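You operate a simulated robot arm through the tools that you are given. There is no shell and no other tool.

The job below is to be done with a simulated robot arm. You get a single attempt, and the scene is never put back.

JOB
Put things in order on the corner bench. At the end: the green bottle (marked "SOAP") stands where the white beaker (pot) stood; the folded blue cloth stands where the clear bag (marked "BOLTS") stood; the clear bag from the corner bench is on the small brown carton; the white beaker stands where the folded blue cloth stood; the black hex bolt is in the green tray (marked "GOOD"); whatever was shut is shut again. Leave all else as you found it, and nothing knocked over. Set down upright: clear bag.
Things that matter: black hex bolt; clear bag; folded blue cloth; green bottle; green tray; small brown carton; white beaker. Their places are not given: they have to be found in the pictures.

Only the result counts: the job must be done as asked and must still hold three seconds after the hand-in. Knocking over, shifting, dropping, spilling or breaking anything else fails it. Flat cloth is picked up by pressing the open fingertips on it (5 to 10 N) and closing them slowly along it; thin cloth reads only 2 to 8 mm in the jaws.

ROBOT AND FRAMES
A 7-joint arm with a two-finger parallel gripper, fixed in place. Base frame: the origin is on the floor under the middle of its stand, x ahead of it, y to its left, z up; the work surface is at about z = 850. Readings come in mm, degrees, newtons and seconds.
With the tool pointing down near the work surface it reaches from about 240 to 680 mm from the base axis. Its first joint turns from -66.0 to 66.0 degrees. Payload 2.4 kg.
The TCP is the grasp point between the finger pads, 30 mm short of the fingertips. In the tool frame z runs along the fingers and y along their closing line. The gripper opens to 94 mm. The fingers are 28 mm wide and 10 mm thick; the gripper's body (50 by 96 mm) begins 55 mm behind the TCP.
Orientation is told as [roll, pitch, yaw] about the base's x, y, z axes, in that order, counted from this pose: with the fingers straight down and closing along the base's y, the tool's x points along the base's -x, its y along +y and its z along -z.

CONTROLS
- The arm moves only by the tool drive_tool. Its arguments are lists of equal length, an entry for each row: "dp": the shift along the tool's x, y, z in mm, a list of three; "angular": the turn, a rotation vector about the tool's x, y, z in degrees, a list of three; "jaw": the finger opening in mm, from 0 to 94. In form: {"dp": [[x, y, z], ...], "angular": [[rx, ry, rz], ...], "jaw": [jaw, ...]}. A call has 1 to 20 rows; each row shifts and turns the commanded pose from where the row before left it, along the tool's axes as they then stand. Rows are played at 5 a second. More than 50 mm and 8.6 degrees between two rows, or a gripper value outside its range, and nothing of the call is played. Where a pose cannot be reached the arm comes as near as it can. A force on the tool above 40 N (or 10 N above the force at the start of the call, whichever is more), or a blocked arm, ends the call early, and 0.2 s more pass. The fingers move at their own pace (about 153 mm/s each) and stop on an object; they squeeze with about 23 N. The grip force told is the motor's: it shows also when the fingers shut on nothing. Time passes only in rows, and 0.2 s behind the last, so rows that do not move let the fingers close. The reply holds the time, the measured pose of the TCP, the force on the tool along the base axes, the opening and the grip force, in the units named above and with some noise, with the torque about the TCP (base axes, N m) and any sound that the robot's microphone picked up.
- Cameras (640 x 400 px; columns grow to the right, rows downward): "scene" is fixed at [46.3, 479.4, 1447.8]; the picture's right is [-0.66, -0.75, 0.00], its down [-0.40, 0.36, -0.84] and it looks along [0.63, -0.56, -0.54] (base axes); focal length 340 px, centre (320, 200). "wrist" rides on the gripper at [76, 14, -102] in the tool frame; the picture's right is [-0.18, 0.98, 0.00], its down [-0.75, -0.14, -0.64] and it looks along [-0.63, -0.12, 0.77] (tool axes); focal length 243 px, centre (320, 200).
- get_image(camera): a new picture of that camera. The clock stands still meanwhile.
- locate(camera, pixels): for up to 12 pixels [column, row] of the newest picture of that camera ("zoom" is the newest enlarged one), the place [x, y, z] in the base frame of the surface seen there, good to about 2 mm. The clock stands still meanwhile.
- zoom(camera, box): a new picture of the part [left, top, right, bottom] of that camera's present view, enlarged. The clock stands still meanwhile.
- finish_job(): hands the job in; it is judged then, once.

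Open the gripper and draw the arm clear of the work before you hand the job in, unless the task says otherwise.

The tools are called after "Call:" as name(argument=value, ...) on one line, values as JSON. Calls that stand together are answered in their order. drive_tool: Moves the arm, as the interface text tells. Its arguments: {"type":"object","properties":{"dp":{"type":"array","items":{"type":"array","items":{"type":"number"}}},"angular":{"type":"array","items":{"type":"array","items":{"type":"number"}}},"jaw":{"type":"array","items":{"type":"number"}}},"required":["dp","angular","jaw"]} The other tools are called the same way: get_image (camera) takes a picture; locate (camera, pixels) gives the place of the surface under pixels of a picture; zoom (camera, box) takes an enlarged picture of a part of a camera's view; finish_job () hands the job in.

At the start:

```text
t: 0.0
tool_pos: [326.2, 50.1, 1210.8]
tool_rot: [0.0, 0.0, 0.1]
wrist_force: [0.0, 0.0, 0.0]
ft_torque: [-0.01, 0.02, 0.01]
finger_gap: 93.9
gripper_force: 0.1
```

scene: 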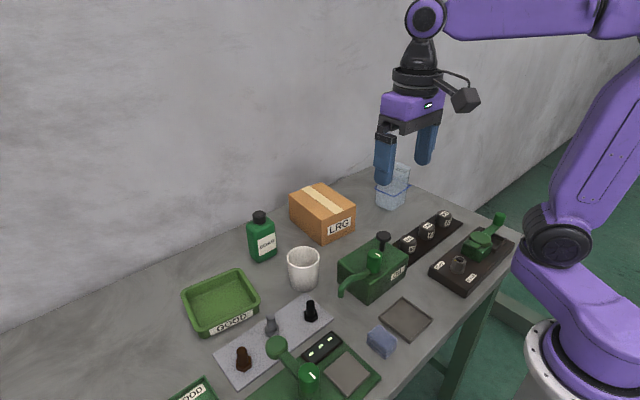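
wrist: 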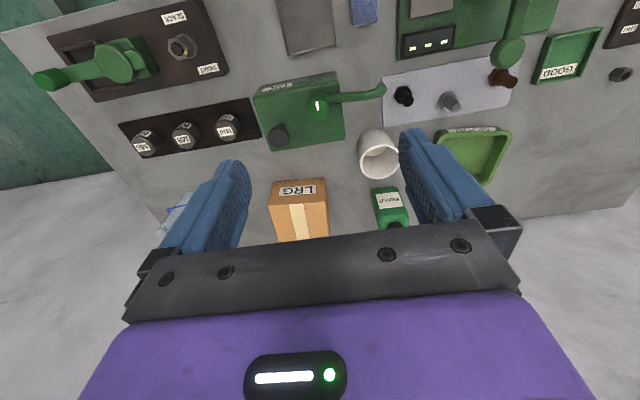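

The start pictures show the bench with carton (about 322,213 in scene), bottle (262,237), beaker (303,268), bag (392,187), cloth (382,341) and trays. I take enlarged pictures to find everything in detail.

Call:
zoom(camera="scene", box=[160, 160, 360, 285])

Call:
zoom(camera="scene", box=[160, 275, 360, 400])

Call:
zoom(camera="scene", box=[330, 160, 530, 285])

Call:
zoom(camera="scene", box=[300, 275, 500, 400])

Call:
get_image(camera="wrist")

Call:
get_image(camera="scene")

```text
3.20 times, centred on (260, 222) of scene
```

zoom: 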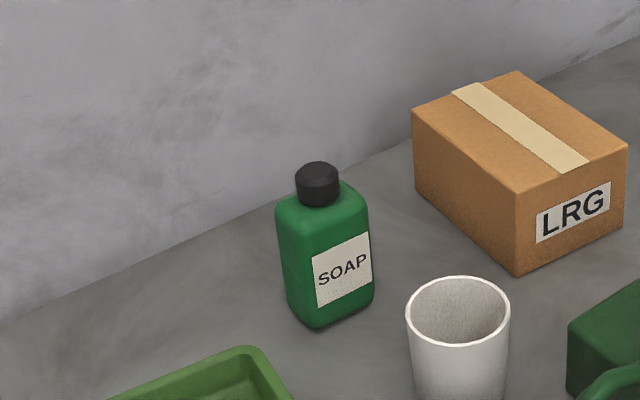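

```text
3.20 times, centred on (260, 338) of scene
```

zoom: 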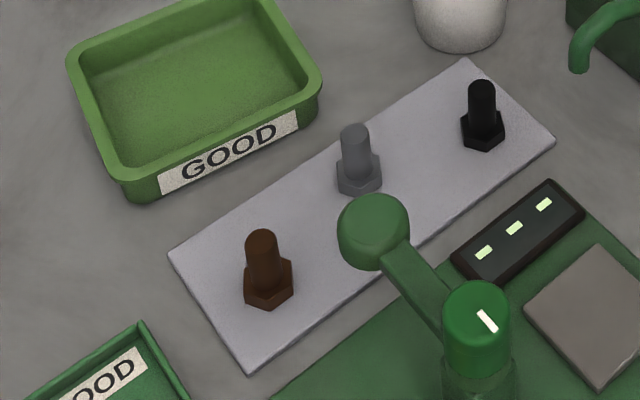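

```text
3.20 times, centred on (430, 222) of scene
```

zoom: 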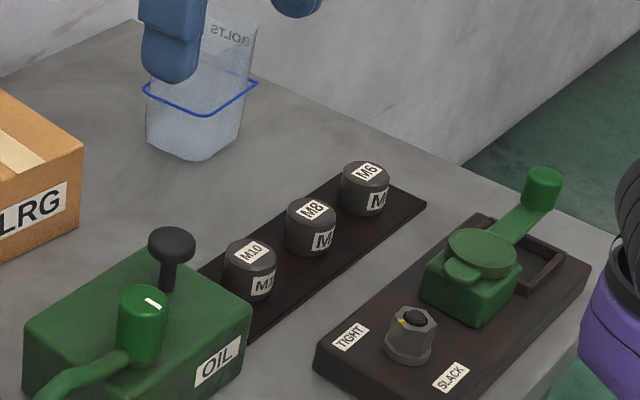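

```text
3.20 times, centred on (400, 338) of scene
```

zoom: 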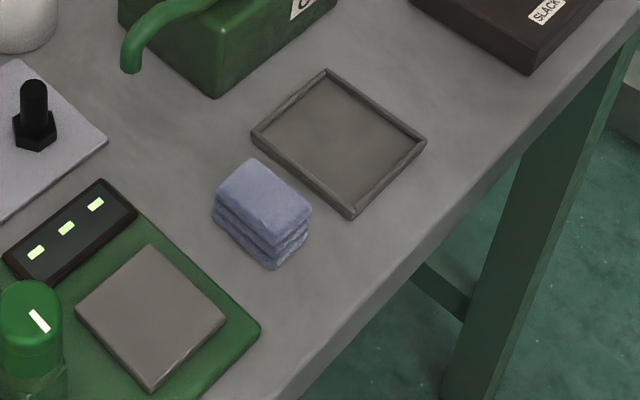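

```text
taken
```

wrist: 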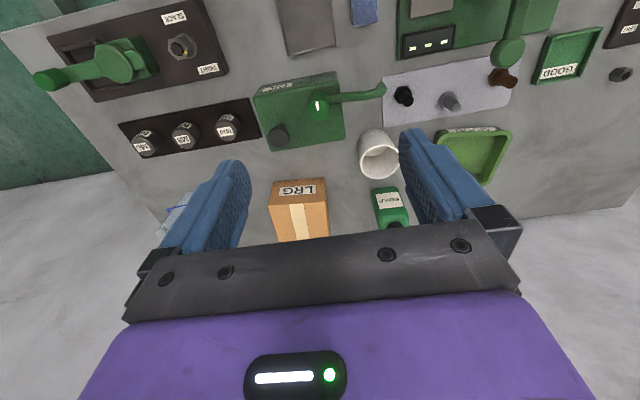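

```text
taken
```

scene: 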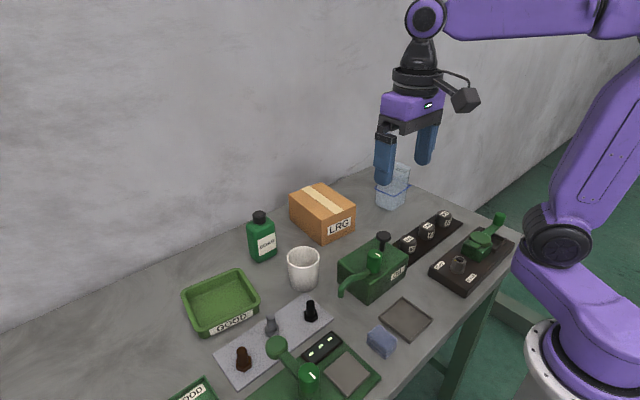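

The wrist picture shows two trays with "GOOD" (477,150 and 568,55) and further things at the right edge (620,30). I zoom there and locate the main items.

Call:
zoom(camera="wrist", box=[480, 0, 640, 100])

Call:
zoom(camera="wrist", box=[360, 50, 540, 190])

Call:
locate(camera="scene", pixels=[[260, 214], [263, 250], [303, 252], [303, 275], [322, 195], [327, 242], [392, 200], [390, 175], [380, 335], [310, 303], [222, 305], [195, 395]])

Call:
locate(camera="wrist", pixels=[[568, 50], [620, 75], [625, 35], [477, 155], [180, 215], [300, 220], [390, 210], [365, 10], [420, 5], [600, 180], [450, 130], [405, 95]])

```text
4.00 times, centred on (560, 50) of wrist
```

zoom: 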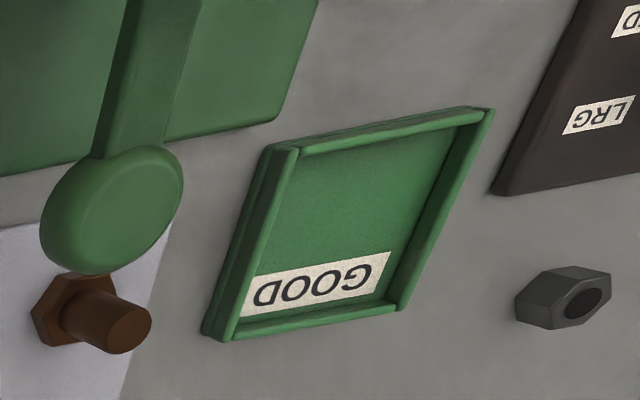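

```text
2.86 times, centred on (450, 120) of wrist
```

zoom: 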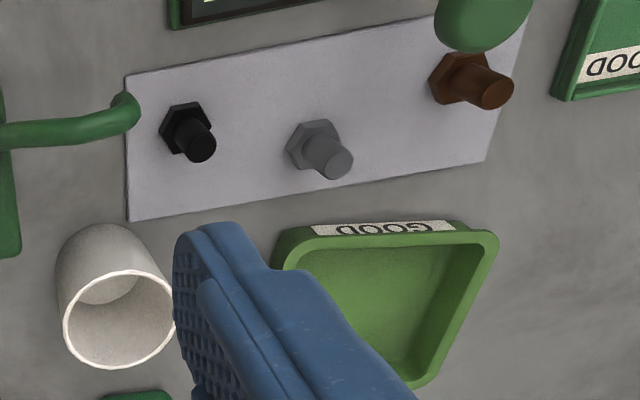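

```text
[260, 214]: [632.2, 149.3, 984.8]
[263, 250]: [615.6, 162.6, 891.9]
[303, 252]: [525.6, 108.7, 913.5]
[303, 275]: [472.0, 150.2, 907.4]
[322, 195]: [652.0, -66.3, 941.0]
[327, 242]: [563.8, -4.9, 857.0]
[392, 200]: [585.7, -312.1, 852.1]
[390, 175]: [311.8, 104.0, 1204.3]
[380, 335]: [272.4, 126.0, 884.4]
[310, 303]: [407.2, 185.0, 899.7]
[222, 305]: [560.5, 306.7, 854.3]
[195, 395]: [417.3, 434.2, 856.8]
```

```text
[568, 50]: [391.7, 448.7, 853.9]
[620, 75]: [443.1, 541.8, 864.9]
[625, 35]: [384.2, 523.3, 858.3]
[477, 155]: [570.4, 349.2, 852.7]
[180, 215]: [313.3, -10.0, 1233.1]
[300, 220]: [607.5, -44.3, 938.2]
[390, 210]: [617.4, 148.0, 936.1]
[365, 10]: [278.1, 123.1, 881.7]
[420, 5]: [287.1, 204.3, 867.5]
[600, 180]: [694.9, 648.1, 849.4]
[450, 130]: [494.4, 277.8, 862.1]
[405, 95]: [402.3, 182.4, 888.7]
```

The bench reaches further to +y (dark panel with "LRG" and a hex nut at about [443,542]). I move the arm along +y at height to look at the rest of the bench.

Call:
drive_tool(dp=[[0, 40, 0], [0, 40, 0], [0, 40, 0], [0, 40, 0], [0, 40, 0], [0, 40, 0], [0, 40, 0], [0, 0, 0]], angular=[[0, 0, 0], [0, 0, 0], [0, 0, 0], [0, 0, 0], [0, 0, 0], [0, 0, 0], [0, 0, 0], [0, 0, 0]], jaw=[94, 94, 94, 94, 94, 94, 94, 94])

Call:
get_image(camera="wrist")

Call:
get_image(camera="scene")

```text
t: 1.8
tool_pos: [327.7, 329.9, 1211.7]
tool_rot: [0.0, 0.0, -0.1]
wrist_force: [-0.8, 0.0, 0.2]
ft_torque: [0.01, -0.01, -0.01]
finger_gap: 94.0
gripper_force: 0.1
```

```text
taken
```

wrist: 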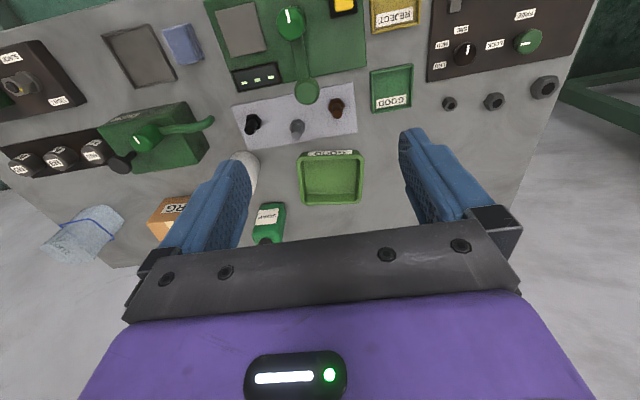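

```text
taken
```

scene: 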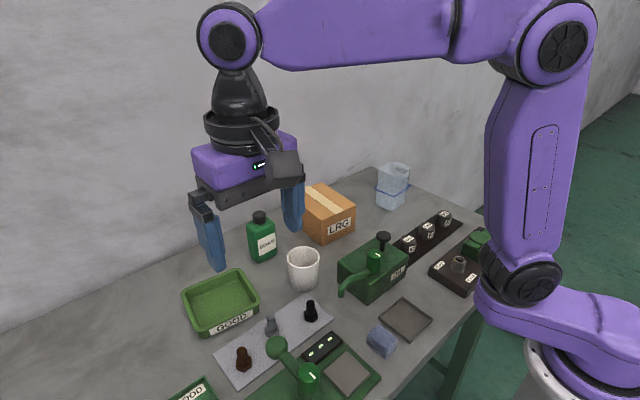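

The further bench part shows a tester with GOOD (391,88) and REJECT (395,10) pads, a dark panel with knobs and hex nuts. I zoom in for the details.

Call:
zoom(camera="wrist", box=[360, 0, 600, 150])

Call:
zoom(camera="wrist", box=[200, 0, 440, 150])

Call:
zoom(camera="wrist", box=[220, 130, 420, 255])

Call:
zoom(camera="wrist", box=[0, 130, 240, 280])

Call:
zoom(camera="scene", box=[340, 140, 500, 240])

```text
2.67 times, centred on (480, 75) of wrist
```

zoom: 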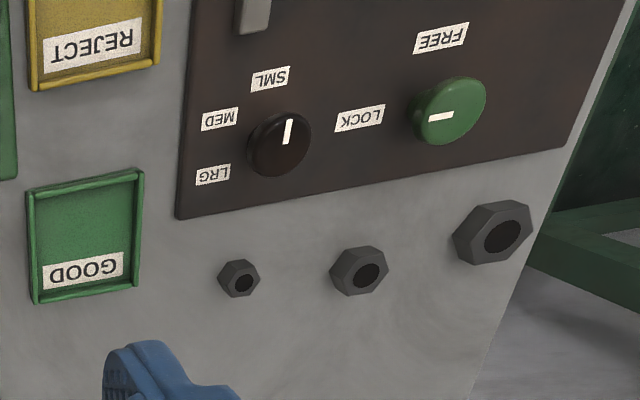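

```text
2.67 times, centred on (320, 75) of wrist
```

zoom: 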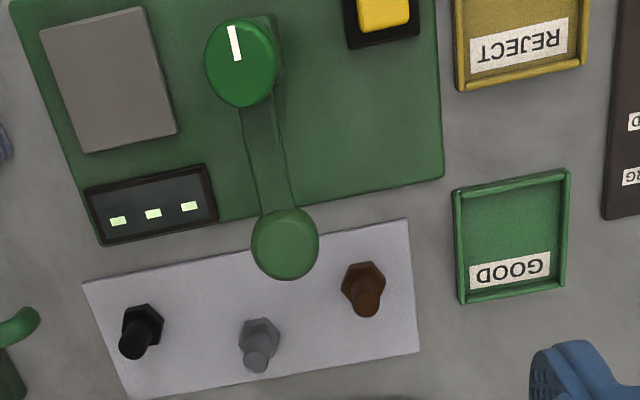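

```text
3.20 times, centred on (320, 192) of wrist
```

zoom: 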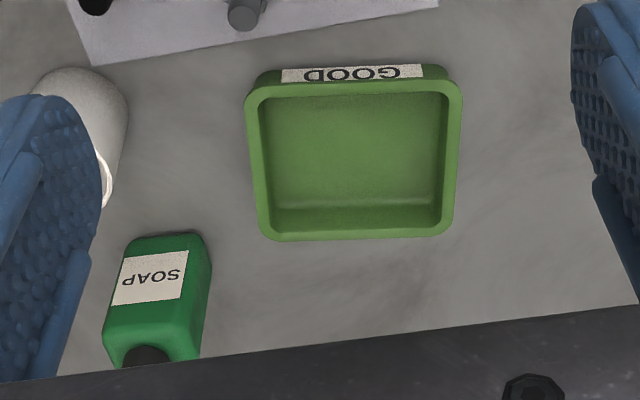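

```text
2.67 times, centred on (120, 205) of wrist
```

zoom: 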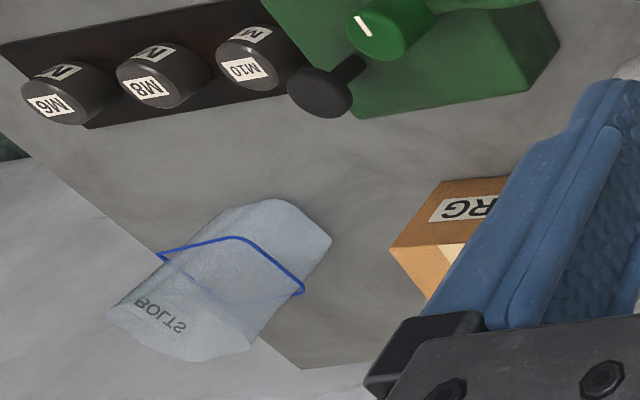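

```text
4.00 times, centred on (420, 190) of scene
```

zoom: 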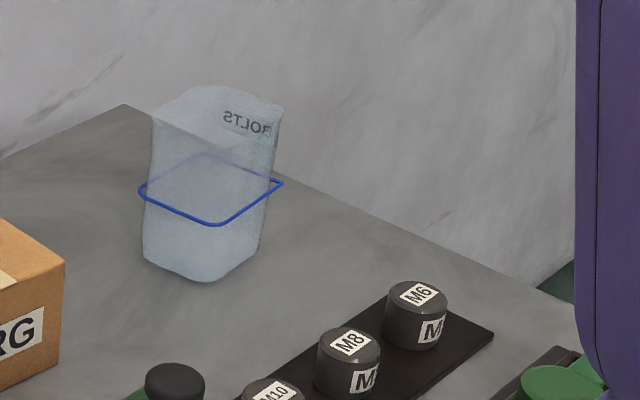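

I've seen a carton marked "LRG" only; I check whether another carton, bottle or tray lies elsewhere by viewing with a turned and raised wrist. First I turn the tool about its z to look to the left and near sides.

Call:
drive_tool(dp=[[0, 0, 0], [0, 0, 0], [0, 0, 0], [0, 0, 0], [0, 0, 0], [0, 0, 0], [0, 0, 0], [0, 0, 0]], angular=[[0, 0, -8], [0, 0, -8], [0, 0, -8], [0, 0, -8], [0, 0, -8], [0, 0, -8], [0, 0, -8], [0, 0, 0]], jaw=[94, 94, 94, 94, 94, 94, 94, 94])

Call:
get_image(camera="wrist")

```text
t: 3.6
tool_pos: [326.8, 329.3, 1211.2]
tool_rot: [0.0, -0.1, 56.2]
wrist_force: [-0.5, -0.4, -0.6]
ft_torque: [-0.04, 0.03, 0.0]
finger_gap: 94.1
gripper_force: 0.0
```

```text
taken
```

wrist: 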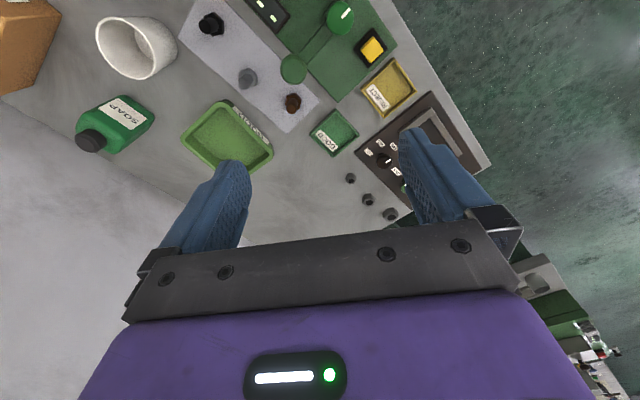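

At the right bottom (560,300)–(610,370) another bench with items is seen far off; I zoom on it to see whether it matters.

Call:
zoom(camera="wrist", box=[480, 230, 640, 400])

Call:
zoom(camera="wrist", box=[300, 40, 500, 240])

Call:
zoom(camera="wrist", box=[170, 0, 370, 180])

Call:
locate(camera="wrist", pixels=[[334, 120], [312, 131], [333, 153], [356, 138], [340, 132], [335, 112], [227, 135], [185, 135], [240, 165], [268, 150], [228, 104], [570, 320]])

```text
2.35 times, centred on (560, 315) of wrist
```

zoom: 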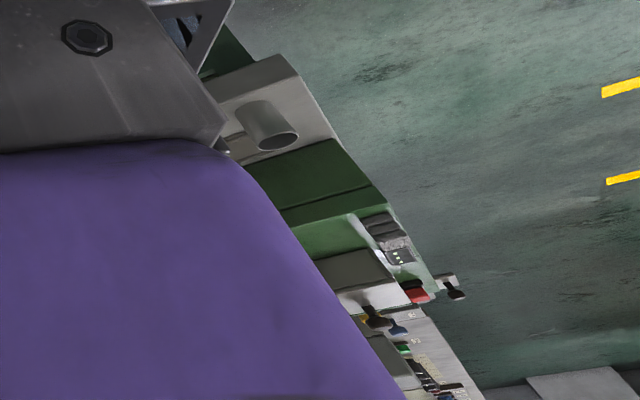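

```text
2.00 times, centred on (400, 140) of wrist
```

zoom: 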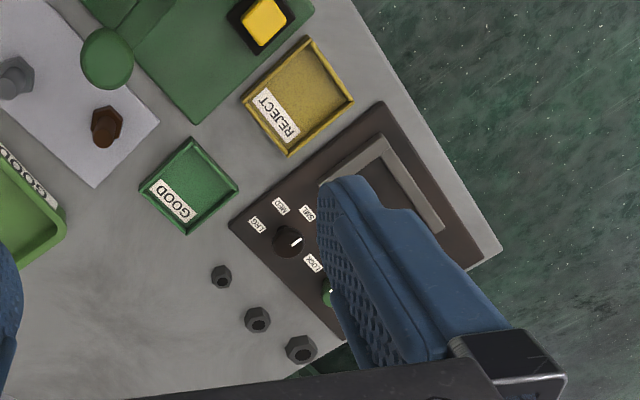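

```text
2.22 times, centred on (270, 90) of wrist
```

zoom: 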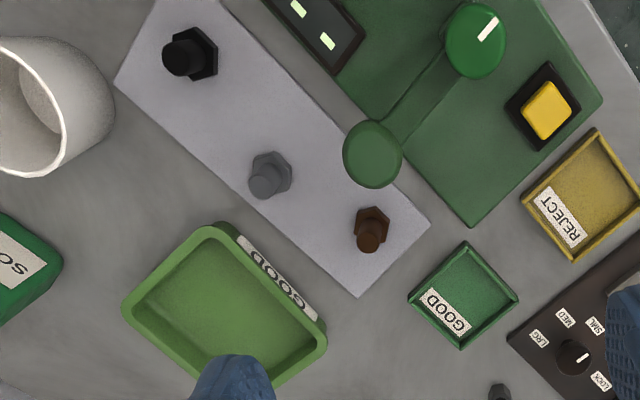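

```text
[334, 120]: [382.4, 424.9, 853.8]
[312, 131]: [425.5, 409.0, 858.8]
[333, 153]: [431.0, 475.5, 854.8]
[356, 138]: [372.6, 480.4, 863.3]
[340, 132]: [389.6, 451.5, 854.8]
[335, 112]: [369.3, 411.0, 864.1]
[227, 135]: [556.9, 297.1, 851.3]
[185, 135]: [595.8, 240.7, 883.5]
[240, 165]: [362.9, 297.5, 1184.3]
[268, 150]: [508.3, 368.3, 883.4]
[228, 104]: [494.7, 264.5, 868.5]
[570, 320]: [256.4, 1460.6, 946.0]
```

Only one carton and one set of candidate things are on this bench; the other benches lie metres away. I turn back to yaw 0 and go over to view the bag end closely.

Call:
drive_tool(dp=[[0, 0, 0], [0, 0, 0], [0, 0, 0], [0, 0, 0], [0, 0, 0], [0, 0, 0], [0, 0, 0], [0, -46, 0], [0, -46, 0], [0, -46, 0], [0, -46, 0], [0, -46, 0], [0, -46, 0], [0, -46, 0], [0, -46, 0], [0, -46, 0], [0, -46, 0], [0, -46, 0], [0, -46, 0], [-30, -46, 0]], angular=[[0, 0, 8], [0, 0, 8], [0, 0, 8], [0, 0, 8], [0, 0, 8], [0, 0, 8], [0, 0, 8], [0, 0, 0], [0, 0, 0], [0, 0, 0], [0, 0, 0], [0, 0, 0], [0, 0, 0], [0, 0, 0], [0, 0, 0], [0, 0, 0], [0, 0, 0], [0, 0, 0], [0, 0, 0], [0, 0, 0]], jaw=[94, 94, 94, 94, 94, 94, 94, 94, 94, 94, 94, 94, 94, 94, 94, 94, 94, 94, 94, 94])

Call:
get_image(camera="wrist")

Call:
get_image(camera="scene")

```text
refused: row 20 steps farther than a row can; nothing moved
```

```text
taken
```

wrist: 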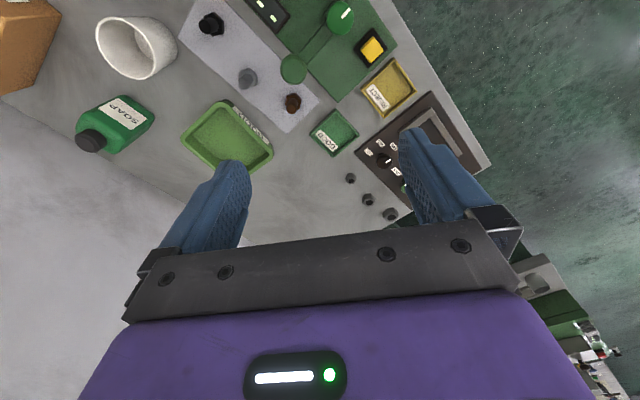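

```text
taken
```

scene: 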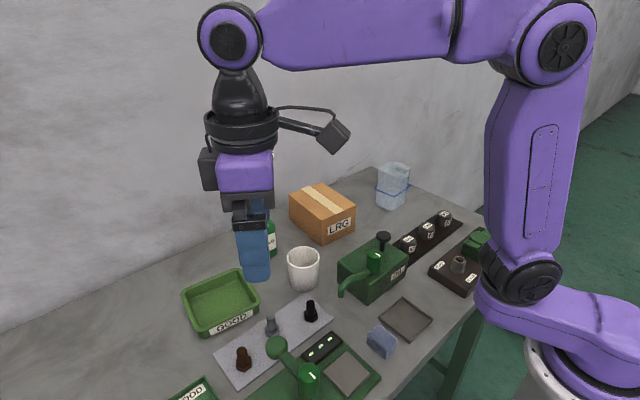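

The last row was too long, so nothing moved. I repeat it with rows inside the limit.

Call:
drive_tool(dp=[[0, 0, 0], [0, 0, 0], [0, 0, 0], [0, 0, 0], [0, 0, 0], [0, 0, 0], [0, 0, 0], [-3, -46, 0], [-3, -46, 0], [-3, -46, 0], [-3, -46, 0], [-3, -46, 0], [-3, -46, 0], [-3, -46, 0], [-3, -46, 0], [-3, -46, 0], [-3, -46, 0], [-3, -46, 0], [-3, -46, 0], [-3, -46, 0]], angular=[[0, 0, 8], [0, 0, 8], [0, 0, 8], [0, 0, 8], [0, 0, 8], [0, 0, 8], [0, 0, 8], [0, 0, 0], [0, 0, 0], [0, 0, 0], [0, 0, 0], [0, 0, 0], [0, 0, 0], [0, 0, 0], [0, 0, 0], [0, 0, 0], [0, 0, 0], [0, 0, 0], [0, 0, 0], [0, 0, 0]], jaw=[94, 94, 94, 94, 94, 94, 94, 94, 94, 94, 94, 94, 94, 94, 94, 94, 94, 94, 94, 94])

Call:
get_image(camera="wrist")

Call:
get_image(camera="scene")

```text
t: 7.8
tool_pos: [365.1, -265.5, 1210.6]
tool_rot: [-0.1, -0.1, 0.2]
wrist_force: [0.1, 0.4, -0.4]
ft_torque: [0.0, 0.01, 0.0]
finger_gap: 93.5
gripper_force: 0.1
```

```text
taken
```

wrist: 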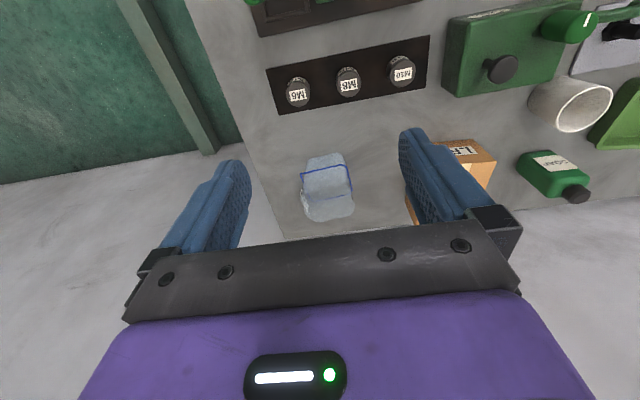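

```text
taken
```

scene: 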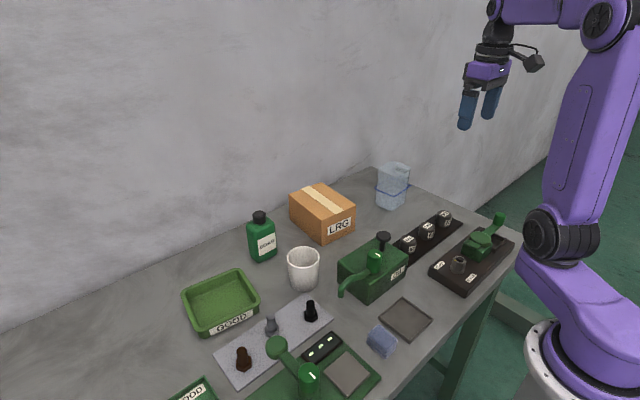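

The bag is now free in both views (wrist 327,188; scene 392,187). I zoom on it and locate its points.

Call:
zoom(camera="wrist", box=[275, 130, 385, 230])

Call:
locate(camera="zoom", pixels=[[190, 90], [390, 70], [170, 230], [440, 210], [300, 260], [200, 330], [420, 320], [300, 120], [160, 360], [450, 380], [190, 70], [395, 50]])

Call:
zoom(camera="scene", box=[360, 150, 424, 220])

```text
4.00 times, centred on (330, 180) of wrist
```

zoom: 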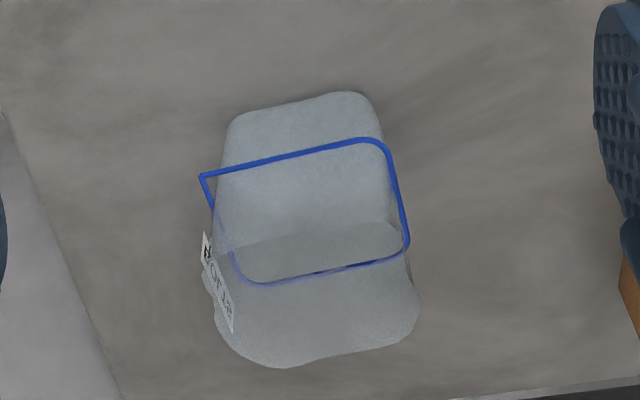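

```text
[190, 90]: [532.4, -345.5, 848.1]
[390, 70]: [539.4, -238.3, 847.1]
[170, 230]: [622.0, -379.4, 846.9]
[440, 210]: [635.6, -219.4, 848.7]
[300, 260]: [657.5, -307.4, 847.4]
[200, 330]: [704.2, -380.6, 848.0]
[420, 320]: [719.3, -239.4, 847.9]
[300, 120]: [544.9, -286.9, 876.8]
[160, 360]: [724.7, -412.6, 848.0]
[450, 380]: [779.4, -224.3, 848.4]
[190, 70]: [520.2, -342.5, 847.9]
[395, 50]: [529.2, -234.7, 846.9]
```

```text
5.71 times, centred on (392, 185) of scene
```

zoom: 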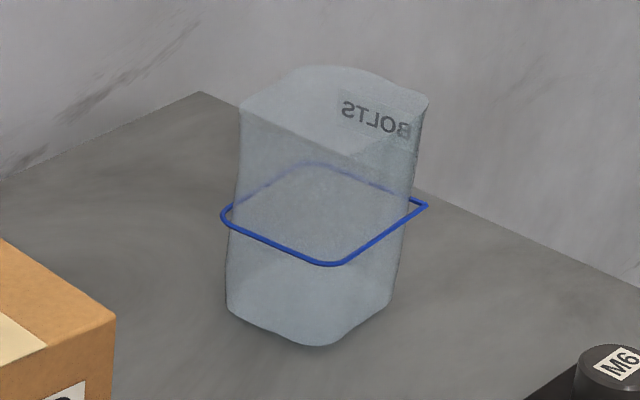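

The bag is transparent, so I locate points on its blue band, label and rims in both pictures to get its size.

Call:
locate(camera="zoom", pixels=[[330, 264], [224, 215], [424, 206], [312, 161], [380, 235], [270, 240], [405, 130], [350, 108], [425, 105], [245, 105], [330, 68], [320, 344]])

Call:
zoom(camera="wrist", box=[275, 130, 385, 230])

Call:
locate(camera="zoom", pixels=[[203, 177], [362, 140], [407, 243], [250, 283], [225, 300], [208, 250], [300, 100], [240, 130], [365, 110], [280, 366], [415, 310], [320, 350]])

```text
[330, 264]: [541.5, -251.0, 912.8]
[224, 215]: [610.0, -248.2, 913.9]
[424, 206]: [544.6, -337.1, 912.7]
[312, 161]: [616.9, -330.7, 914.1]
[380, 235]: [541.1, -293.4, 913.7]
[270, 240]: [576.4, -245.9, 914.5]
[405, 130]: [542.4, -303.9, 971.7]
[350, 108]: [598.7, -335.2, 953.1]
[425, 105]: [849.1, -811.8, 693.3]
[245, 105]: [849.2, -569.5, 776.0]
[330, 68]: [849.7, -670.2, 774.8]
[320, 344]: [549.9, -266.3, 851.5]
```

```text
4.00 times, centred on (330, 180) of wrist
```

zoom: 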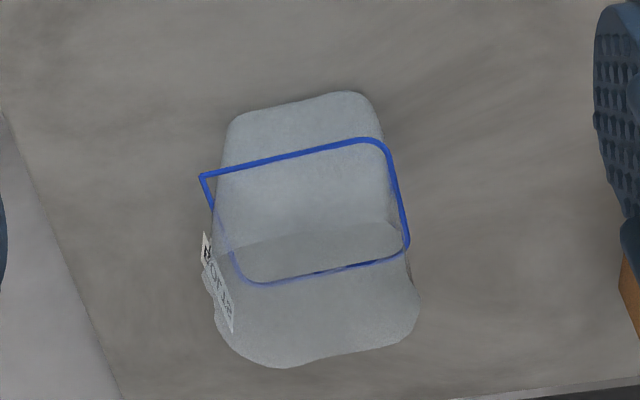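

```text
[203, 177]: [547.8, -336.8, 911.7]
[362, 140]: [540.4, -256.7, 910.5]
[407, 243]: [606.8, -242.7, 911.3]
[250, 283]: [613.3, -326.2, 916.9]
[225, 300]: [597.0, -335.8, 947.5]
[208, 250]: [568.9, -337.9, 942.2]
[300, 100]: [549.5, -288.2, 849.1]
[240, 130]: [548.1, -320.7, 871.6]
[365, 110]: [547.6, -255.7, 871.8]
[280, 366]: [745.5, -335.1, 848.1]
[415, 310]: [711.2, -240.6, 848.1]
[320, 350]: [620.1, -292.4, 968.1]
```

The bag's band corners give a cross-section of about 70 x 86 mm, centre near [579,-290], top near z 975. Next I measure the carton, bottle and beaker in an enlarged scene picture.

Call:
zoom(camera="scene", box=[230, 170, 370, 310])

Call:
locate(camera="zoom", pixels=[[175, 100], [250, 50], [352, 110], [268, 160], [265, 206], [272, 202], [345, 165], [172, 145], [230, 105], [265, 140], [340, 125], [200, 90]])

Call:
locate(camera="zoom", pixels=[[86, 128], [62, 155], [85, 180], [120, 160], [105, 165], [100, 250], [120, 225], [60, 225], [80, 262], [170, 240], [210, 230], [250, 245]])

Call:
locate(camera="zoom", pixels=[[209, 265], [168, 250], [207, 330], [180, 310], [238, 310], [209, 225], [256, 250], [209, 300], [209, 240], [175, 320], [208, 345], [240, 335]])

```text
2.86 times, centred on (300, 240) of scene
```

zoom: 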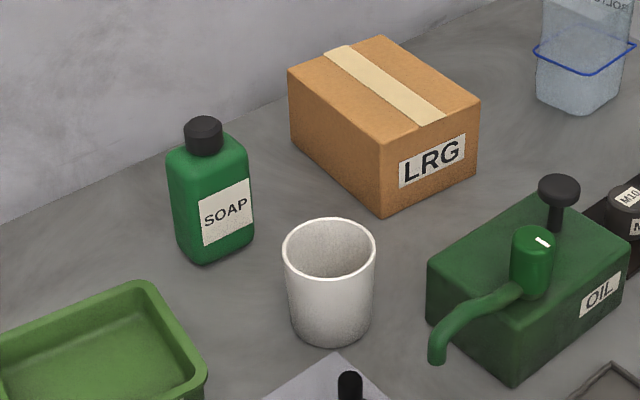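

```text
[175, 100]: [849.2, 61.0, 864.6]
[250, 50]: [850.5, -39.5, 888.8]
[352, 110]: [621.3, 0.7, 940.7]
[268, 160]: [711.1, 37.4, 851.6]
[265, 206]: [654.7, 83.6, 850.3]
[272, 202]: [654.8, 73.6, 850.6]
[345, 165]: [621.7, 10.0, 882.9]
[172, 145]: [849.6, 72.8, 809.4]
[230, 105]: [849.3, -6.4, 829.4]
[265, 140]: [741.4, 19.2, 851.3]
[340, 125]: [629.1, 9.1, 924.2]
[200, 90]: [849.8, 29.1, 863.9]
```

```text
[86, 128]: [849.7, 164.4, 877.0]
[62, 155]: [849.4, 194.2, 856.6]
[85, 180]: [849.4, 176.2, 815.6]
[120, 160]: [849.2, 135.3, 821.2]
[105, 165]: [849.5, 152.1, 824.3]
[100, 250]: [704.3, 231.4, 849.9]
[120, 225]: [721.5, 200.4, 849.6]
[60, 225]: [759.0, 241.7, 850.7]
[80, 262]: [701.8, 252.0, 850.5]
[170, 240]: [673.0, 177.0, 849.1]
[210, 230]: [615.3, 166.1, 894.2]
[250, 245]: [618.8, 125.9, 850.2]
```

```text
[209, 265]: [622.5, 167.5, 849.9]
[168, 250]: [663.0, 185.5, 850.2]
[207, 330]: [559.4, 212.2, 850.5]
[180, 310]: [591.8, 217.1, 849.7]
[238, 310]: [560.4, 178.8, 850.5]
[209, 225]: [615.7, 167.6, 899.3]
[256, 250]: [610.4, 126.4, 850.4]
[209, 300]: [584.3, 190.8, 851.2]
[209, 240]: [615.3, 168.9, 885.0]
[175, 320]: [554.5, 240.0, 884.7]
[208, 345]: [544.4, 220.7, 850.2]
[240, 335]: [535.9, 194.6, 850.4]
```

Now I use the pixels of that enlarged picture: carton corners near (290,68),(380,36),(478,100),(384,141), bottom (383,216); bottle and beaker edges too.

Call:
locate(camera="zoom", pixels=[[293, 70], [380, 40], [474, 100], [383, 138], [383, 214], [296, 140], [473, 170], [384, 148], [385, 90], [340, 110], [430, 120], [330, 180]])

Call:
locate(camera="zoom", pixels=[[203, 122], [188, 122], [220, 122], [170, 156], [197, 170], [242, 152], [180, 245], [202, 262], [250, 235], [197, 185], [230, 205], [205, 150]])

Call:
locate(camera="zoom", pixels=[[285, 252], [374, 250], [329, 220], [330, 280], [329, 340], [296, 320], [366, 320], [330, 265], [329, 345], [290, 235], [368, 232], [330, 310]])

```text
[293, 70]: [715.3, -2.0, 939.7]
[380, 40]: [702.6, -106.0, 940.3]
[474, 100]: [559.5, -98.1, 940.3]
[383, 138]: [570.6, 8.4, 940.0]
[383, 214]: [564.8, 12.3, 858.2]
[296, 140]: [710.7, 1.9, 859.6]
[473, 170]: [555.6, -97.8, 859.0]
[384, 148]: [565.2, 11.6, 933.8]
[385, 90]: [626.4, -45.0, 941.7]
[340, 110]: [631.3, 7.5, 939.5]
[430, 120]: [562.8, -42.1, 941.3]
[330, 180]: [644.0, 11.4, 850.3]
```

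```text
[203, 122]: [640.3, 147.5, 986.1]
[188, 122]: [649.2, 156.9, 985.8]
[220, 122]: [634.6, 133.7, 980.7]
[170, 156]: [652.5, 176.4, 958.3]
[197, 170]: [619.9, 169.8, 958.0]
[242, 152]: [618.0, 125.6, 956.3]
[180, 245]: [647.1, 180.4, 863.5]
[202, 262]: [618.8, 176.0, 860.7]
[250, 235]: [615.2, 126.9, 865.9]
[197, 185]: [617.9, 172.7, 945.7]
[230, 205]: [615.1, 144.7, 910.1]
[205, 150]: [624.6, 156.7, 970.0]
```

```text
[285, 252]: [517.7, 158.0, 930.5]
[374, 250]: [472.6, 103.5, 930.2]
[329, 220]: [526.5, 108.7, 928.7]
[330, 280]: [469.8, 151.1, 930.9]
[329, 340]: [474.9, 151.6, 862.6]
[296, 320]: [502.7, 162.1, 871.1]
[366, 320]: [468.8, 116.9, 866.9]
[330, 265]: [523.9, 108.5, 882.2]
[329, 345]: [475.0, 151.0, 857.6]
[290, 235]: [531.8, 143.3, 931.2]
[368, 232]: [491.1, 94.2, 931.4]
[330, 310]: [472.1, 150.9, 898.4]
```

Carton top: z 941, centre about [637,-49], 146 x 107 mm. Beaker centre about [497,130], rim z 931; bottle centre about [637,151]. Now the cloth and the bolt, enlarged.

Call:
zoom(camera="scene", box=[340, 310, 420, 360])

Call:
locate(camera="zoom", pixels=[[320, 150], [260, 180], [320, 220], [380, 250], [400, 230], [300, 250], [350, 280], [400, 280], [330, 320], [420, 330], [250, 230], [430, 210]])

```text
8.00 times, centred on (380, 335) of scene
```

zoom: 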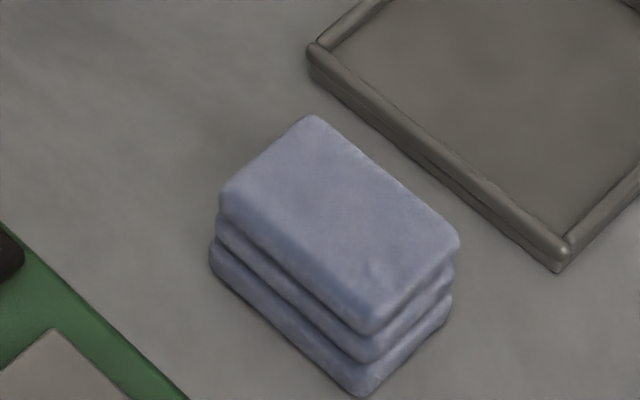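

```text
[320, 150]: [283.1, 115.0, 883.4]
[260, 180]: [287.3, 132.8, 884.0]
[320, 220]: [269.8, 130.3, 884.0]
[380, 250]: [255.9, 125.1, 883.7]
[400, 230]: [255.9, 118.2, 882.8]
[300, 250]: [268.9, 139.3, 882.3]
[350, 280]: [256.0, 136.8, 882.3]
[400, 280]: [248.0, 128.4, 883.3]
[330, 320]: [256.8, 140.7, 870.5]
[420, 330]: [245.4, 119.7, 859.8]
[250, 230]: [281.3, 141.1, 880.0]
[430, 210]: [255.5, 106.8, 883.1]
```

I locate the cloth's top corners exactly (313,120; 224,195; 456,240; 370,328) and its foot corners.

Call:
locate(camera="zoom", pixels=[[313, 122], [228, 193], [450, 240], [370, 322], [214, 262], [365, 390], [450, 310], [285, 160], [340, 225], [410, 285], [312, 75], [558, 265]])

Call:
zoom(camera="scene", box=[200, 280, 360, 380])

```text
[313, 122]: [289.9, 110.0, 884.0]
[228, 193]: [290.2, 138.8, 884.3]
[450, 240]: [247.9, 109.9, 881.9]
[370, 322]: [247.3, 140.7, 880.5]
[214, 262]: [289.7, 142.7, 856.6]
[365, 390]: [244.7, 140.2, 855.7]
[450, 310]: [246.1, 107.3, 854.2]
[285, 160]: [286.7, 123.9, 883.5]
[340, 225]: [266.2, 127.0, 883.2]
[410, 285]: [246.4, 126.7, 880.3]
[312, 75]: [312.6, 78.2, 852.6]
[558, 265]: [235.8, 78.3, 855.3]
```

```text
4.00 times, centred on (280, 330) of scene
```

zoom: 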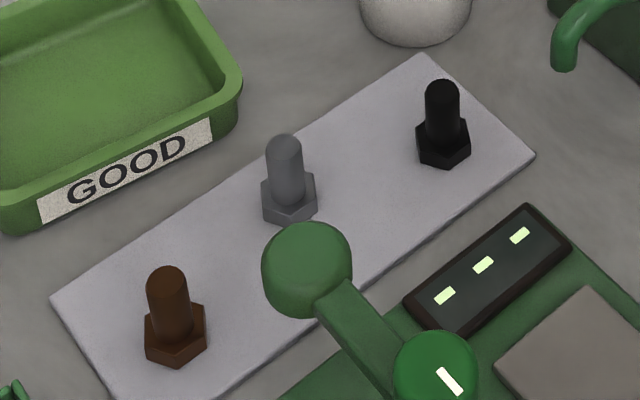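

Cloth: x 244–292, y 106–143, top 884, centre about [268,125]. Now the bolt, mat, tray and tester edges from this picture.

Call:
locate(camera="zoom", pixels=[[441, 84], [441, 110], [443, 150], [441, 165], [418, 145], [468, 145], [305, 240], [440, 340], [423, 55], [533, 154], [525, 206], [480, 262]])

Call:
locate(camera="zoom", pixels=[[570, 250], [620, 280], [52, 298], [565, 60], [600, 10], [90, 90], [225, 85], [180, 5], [10, 225], [286, 140], [167, 272], [415, 20]])

Call:
zoom(camera="scene", box=[300, 320, 400, 400])

```text
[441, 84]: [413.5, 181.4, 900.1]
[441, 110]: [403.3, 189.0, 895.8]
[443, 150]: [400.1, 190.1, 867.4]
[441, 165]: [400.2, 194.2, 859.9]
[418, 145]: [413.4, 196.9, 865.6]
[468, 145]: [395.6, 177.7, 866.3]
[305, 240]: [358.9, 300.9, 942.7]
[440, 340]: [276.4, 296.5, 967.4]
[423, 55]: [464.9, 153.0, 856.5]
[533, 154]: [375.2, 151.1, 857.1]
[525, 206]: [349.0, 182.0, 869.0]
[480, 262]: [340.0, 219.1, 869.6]
```

```text
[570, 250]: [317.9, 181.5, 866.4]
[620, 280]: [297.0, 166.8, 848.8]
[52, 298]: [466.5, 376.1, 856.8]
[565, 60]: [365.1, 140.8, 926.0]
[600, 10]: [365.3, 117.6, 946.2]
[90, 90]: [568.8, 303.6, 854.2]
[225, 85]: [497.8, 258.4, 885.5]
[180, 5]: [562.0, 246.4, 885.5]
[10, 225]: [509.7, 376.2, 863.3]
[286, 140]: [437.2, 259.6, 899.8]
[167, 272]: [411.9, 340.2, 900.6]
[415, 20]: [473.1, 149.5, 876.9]
```

```text
5.00 times, centred on (350, 360) of scene
```

zoom: 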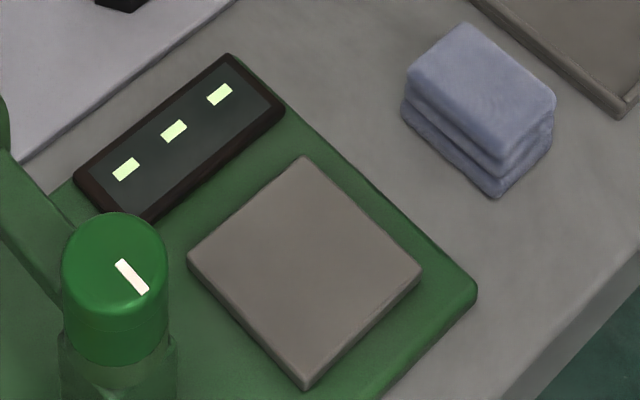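

I check the tester's edge beside the cloth and the oil pump's spout, so the gripper clears them.

Call:
locate(camera="zoom", pixels=[[474, 285], [485, 300], [400, 212], [300, 125], [580, 300], [610, 275], [120, 225], [115, 300], [300, 250], [625, 100], [420, 270], [280, 105]])

Call:
zoom(camera="scene", box=[330, 225, 420, 305])

```text
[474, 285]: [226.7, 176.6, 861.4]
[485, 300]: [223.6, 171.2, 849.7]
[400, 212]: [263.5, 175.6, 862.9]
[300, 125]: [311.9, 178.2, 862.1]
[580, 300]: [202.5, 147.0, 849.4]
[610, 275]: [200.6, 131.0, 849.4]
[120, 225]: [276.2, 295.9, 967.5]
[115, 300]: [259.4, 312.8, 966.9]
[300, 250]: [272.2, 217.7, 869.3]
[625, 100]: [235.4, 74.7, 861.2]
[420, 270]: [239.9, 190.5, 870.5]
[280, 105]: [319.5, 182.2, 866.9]
```

```text
5.00 times, centred on (375, 265) of scene
```

zoom: 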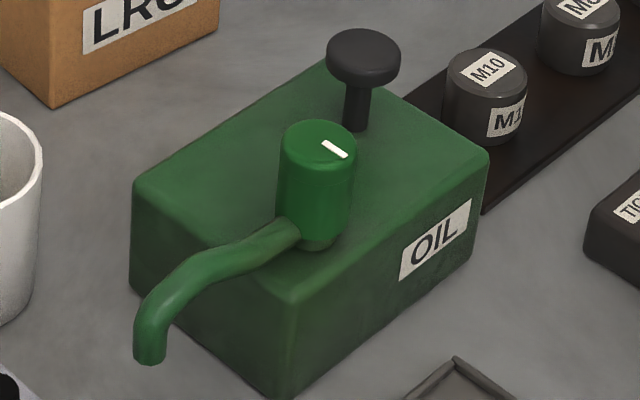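

Tester edge is at y 177 and the grey tray at y 78, so the cloth has room at both sides. I locate the pump parts.

Call:
locate(camera="zoom", pixels=[[150, 355], [150, 310], [200, 265], [285, 238], [318, 140], [138, 190], [290, 295], [480, 158], [325, 65], [363, 45], [335, 60], [398, 60]])

Call:
get_image(camera="wrist")

```text
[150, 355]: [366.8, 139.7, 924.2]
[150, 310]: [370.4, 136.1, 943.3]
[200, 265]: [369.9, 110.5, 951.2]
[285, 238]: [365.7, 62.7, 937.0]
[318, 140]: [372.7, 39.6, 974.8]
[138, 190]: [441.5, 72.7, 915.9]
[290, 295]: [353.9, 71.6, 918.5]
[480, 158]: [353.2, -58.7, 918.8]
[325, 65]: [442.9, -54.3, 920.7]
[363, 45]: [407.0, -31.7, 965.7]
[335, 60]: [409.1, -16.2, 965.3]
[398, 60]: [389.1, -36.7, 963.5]
```

```text
taken
```

wrist: 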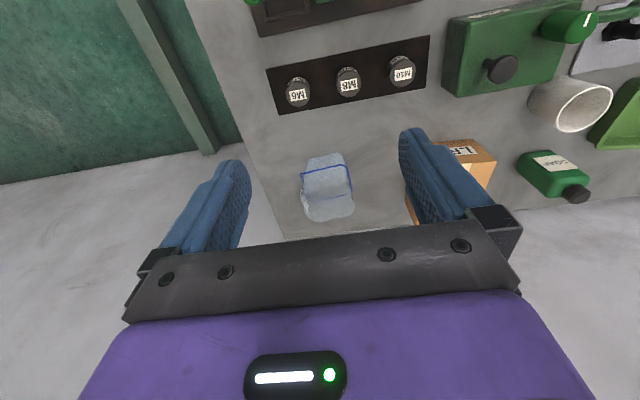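

Everything is measured; I begin with the bag. I turn the tool to yaw about -87 so the fingers close along x, go over the bag centre [578.5,-291] and descend part-way to z about 1050.

Call:
drive_tool(dp=[[0, 0, 0], [0, 0, 0], [0, 0, 0], [0, 0, 0], [0, 0, 0], [0, 0, 0], [0, 0, 0], [0, 0, 0], [0, 0, 0], [0, 0, 0], [0, 0, 0], [-7, 42.4, 0], [-7, 42.4, 0], [-7, 42.4, 0], [-7, 42.4, 0], [-7, 42.4, 0], [0, 0, 35], [0, 0, 35], [0, 0, 35], [0, 0, 35]], angular=[[0, 0, 7.96], [0, 0, 7.96], [0, 0, 7.96], [0, 0, 7.96], [0, 0, 7.96], [0, 0, 7.96], [0, 0, 7.96], [0, 0, 7.96], [0, 0, 7.96], [0, 0, 7.96], [0, 0, 7.96], [0, 0, 0], [0, 0, 0], [0, 0, 0], [0, 0, 0], [0, 0, 0], [0, 0, 0], [0, 0, 0], [0, 0, 0], [0, 0, 0]], jaw=[94, 94, 94, 94, 94, 94, 94, 94, 94, 94, 94, 94, 94, 94, 94, 94, 94, 94, 94, 94])

Call:
get_image(camera="wrist")

Call:
get_image(camera="scene")

```text
t: 12.0
tool_pos: [548.3, -279.4, 1066.8]
tool_rot: [0.1, 0.0, -87.5]
wrist_force: [-0.1, -0.8, -0.7]
ft_torque: [0.0, 0.03, -0.03]
finger_gap: 94.2
gripper_force: 0.1
out of reach, approached as far as the arm can: row 16
```

```text
taken
```

wrist: 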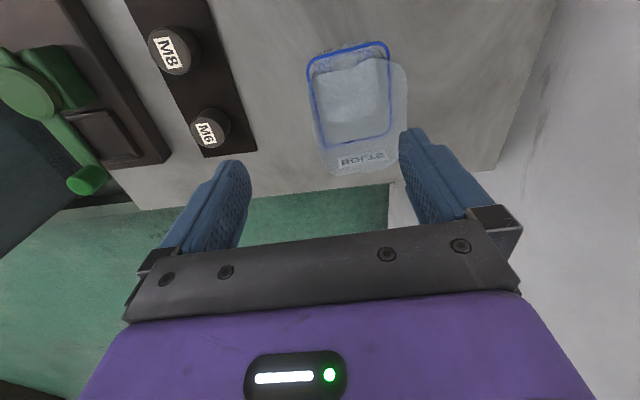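

```text
taken
```

scene: 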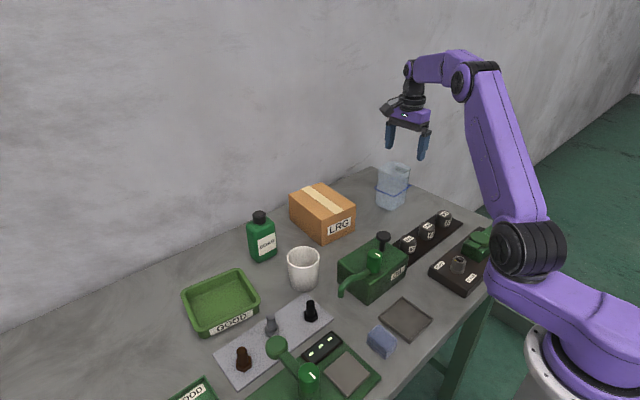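

The reach was limited up high, so the tool stands at [548,-279,1067]. I check the bag's band and top rim from this view (corners near 310,60; 388,45; 390,130; 330,145).

Call:
zoom(camera="wrist", box=[280, 20, 440, 190])

Call:
locate(camera="wrist", pixels=[[309, 62], [386, 43], [390, 130], [330, 145], [362, 160], [345, 165], [382, 155], [404, 75], [403, 130], [340, 175], [318, 80], [350, 100]])

```text
2.35 times, centred on (360, 105) of wrist
```

zoom: 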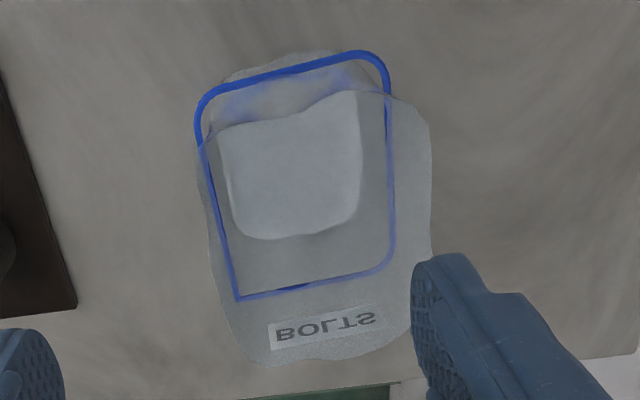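

```text
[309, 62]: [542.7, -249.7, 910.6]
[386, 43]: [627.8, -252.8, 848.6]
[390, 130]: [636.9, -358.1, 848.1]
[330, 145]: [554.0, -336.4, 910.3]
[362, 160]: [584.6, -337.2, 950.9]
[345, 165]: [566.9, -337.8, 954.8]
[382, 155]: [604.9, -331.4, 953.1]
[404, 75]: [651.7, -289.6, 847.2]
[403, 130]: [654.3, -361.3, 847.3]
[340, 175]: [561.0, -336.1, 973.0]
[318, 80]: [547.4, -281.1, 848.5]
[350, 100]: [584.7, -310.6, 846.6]
```

The bag is upright with its rim spanning x about 543–615 at z 975. I shift over its centre [579,-291] while lowering to z about 1015 (tips above the rim) and check the pose.

Call:
drive_tool(dp=[[-6.5, 15, 25], [-6.4, 15.2, 25], [0, 0, 0]], angular=[[0, 0, 0], [0, 0, 0], [0, 0, 0]], jaw=[94, 94, 94])

Call:
zoom(camera="scene", box=[340, 120, 450, 220])

Call:
get_image(camera="wrist")

```text
t: 12.8
tool_pos: [577.5, -291.3, 1017.1]
tool_rot: [0.1, 0.1, -87.5]
wrist_force: [0.8, -0.4, -0.1]
ft_torque: [0.0, 0.0, 0.01]
finger_gap: 93.9
gripper_force: 0.0
```

```text
4.00 times, centred on (395, 170) of scene
```

zoom: 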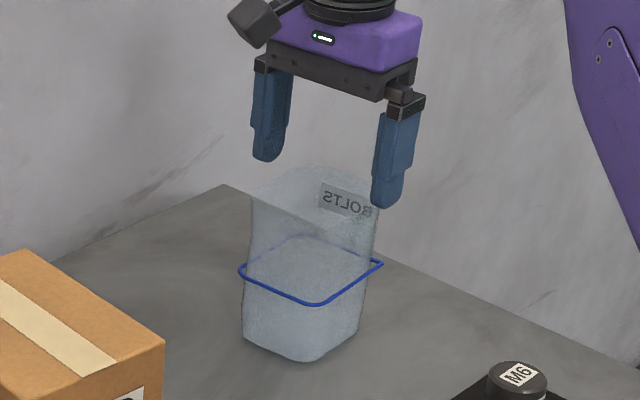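

```text
taken
```

wrist: 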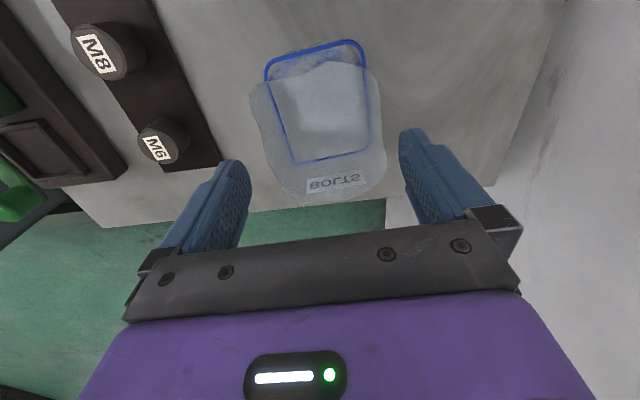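

The fingers straddle the bag centrally in both views. I lower 70 mm slowly to TCP z about 947, stopping on force.

Call:
drive_tool(dp=[[0, 0.5, 15], [0, 0.5, 15], [0, 0, 15], [0, 0, 13], [0, 0, 12], [0, 0, 0]], angular=[[0, 0, 0], [0, 0, 0], [0, 0, 0], [0, 0, 0], [0, 0, 0], [0, 0, 0]], jaw=[94, 94, 94, 94, 94, 94])

Call:
zoom(camera="scene", box=[340, 120, 450, 220])

Call:
get_image(camera="wrist")

```text
t: 14.2
tool_pos: [579.1, -291.8, 947.5]
tool_rot: [-0.1, 0.0, -87.5]
wrist_force: [-0.6, -0.3, -0.2]
ft_torque: [-0.02, 0.0, -0.01]
finger_gap: 94.0
gripper_force: 0.1
```

```text
4.00 times, centred on (395, 170) of scene
```

zoom: 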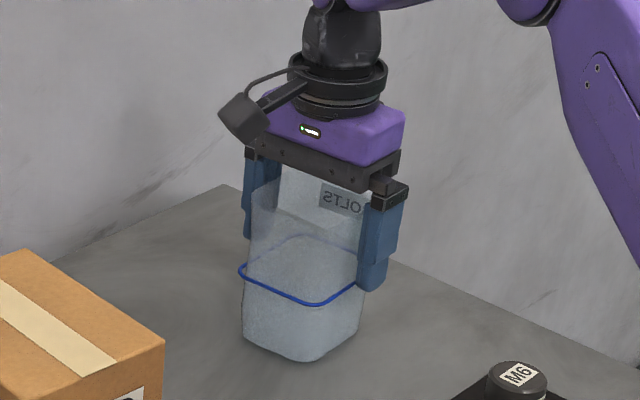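

```text
taken
```

wrist: 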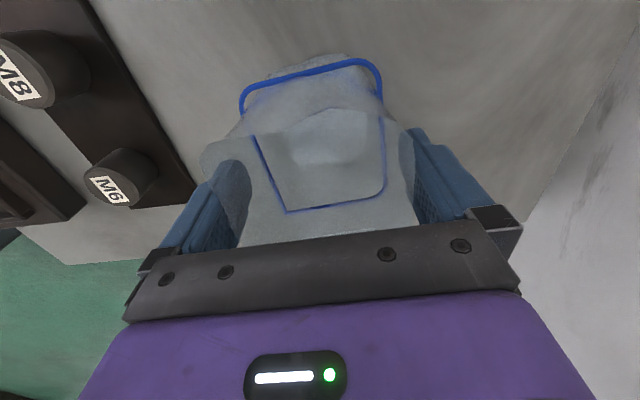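

The fingers are on either side of the bag, tips just above the band. I close slowly and watch the opening and grip force.

Call:
drive_tool(dp=[[0, 0, 0], [0, 0, 0], [0, 0, 0], [0, 0, 0], [0, 0, 0]], angular=[[0, 0, 0], [0, 0, 0], [0, 0, 0], [0, 0, 0], [0, 0, 0]], jaw=[85, 78, 72, 66, 60])

Call:
zoom(camera="scene", box=[340, 120, 450, 220])

Call:
get_image(camera="wrist")

```text
t: 15.4
tool_pos: [578.4, -291.7, 946.6]
tool_rot: [0.0, 0.0, -87.5]
wrist_force: [-0.3, 0.1, -0.1]
ft_torque: [0.03, 0.0, 0.0]
finger_gap: 78.8
gripper_force: 23.7
```

```text
4.00 times, centred on (395, 170) of scene
```

zoom: 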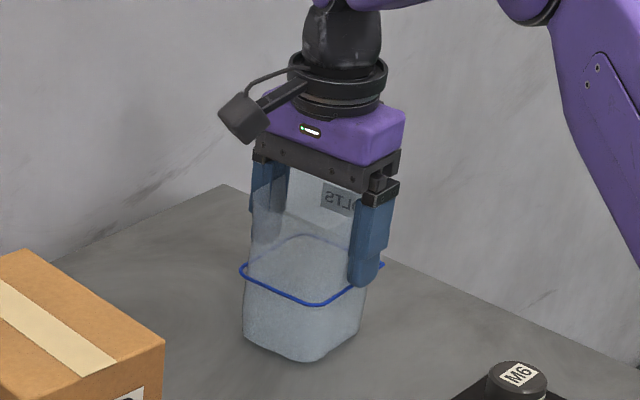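

```text
taken
```

wrist: 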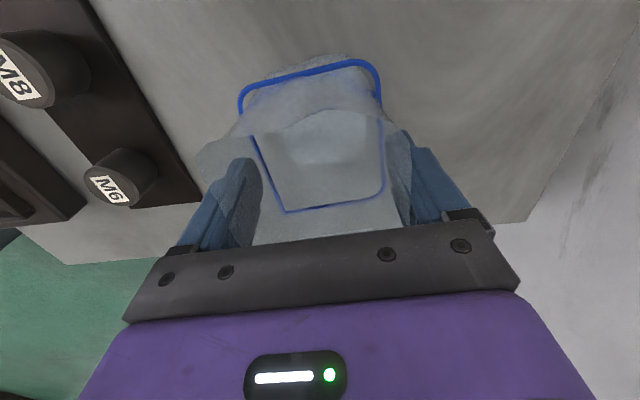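

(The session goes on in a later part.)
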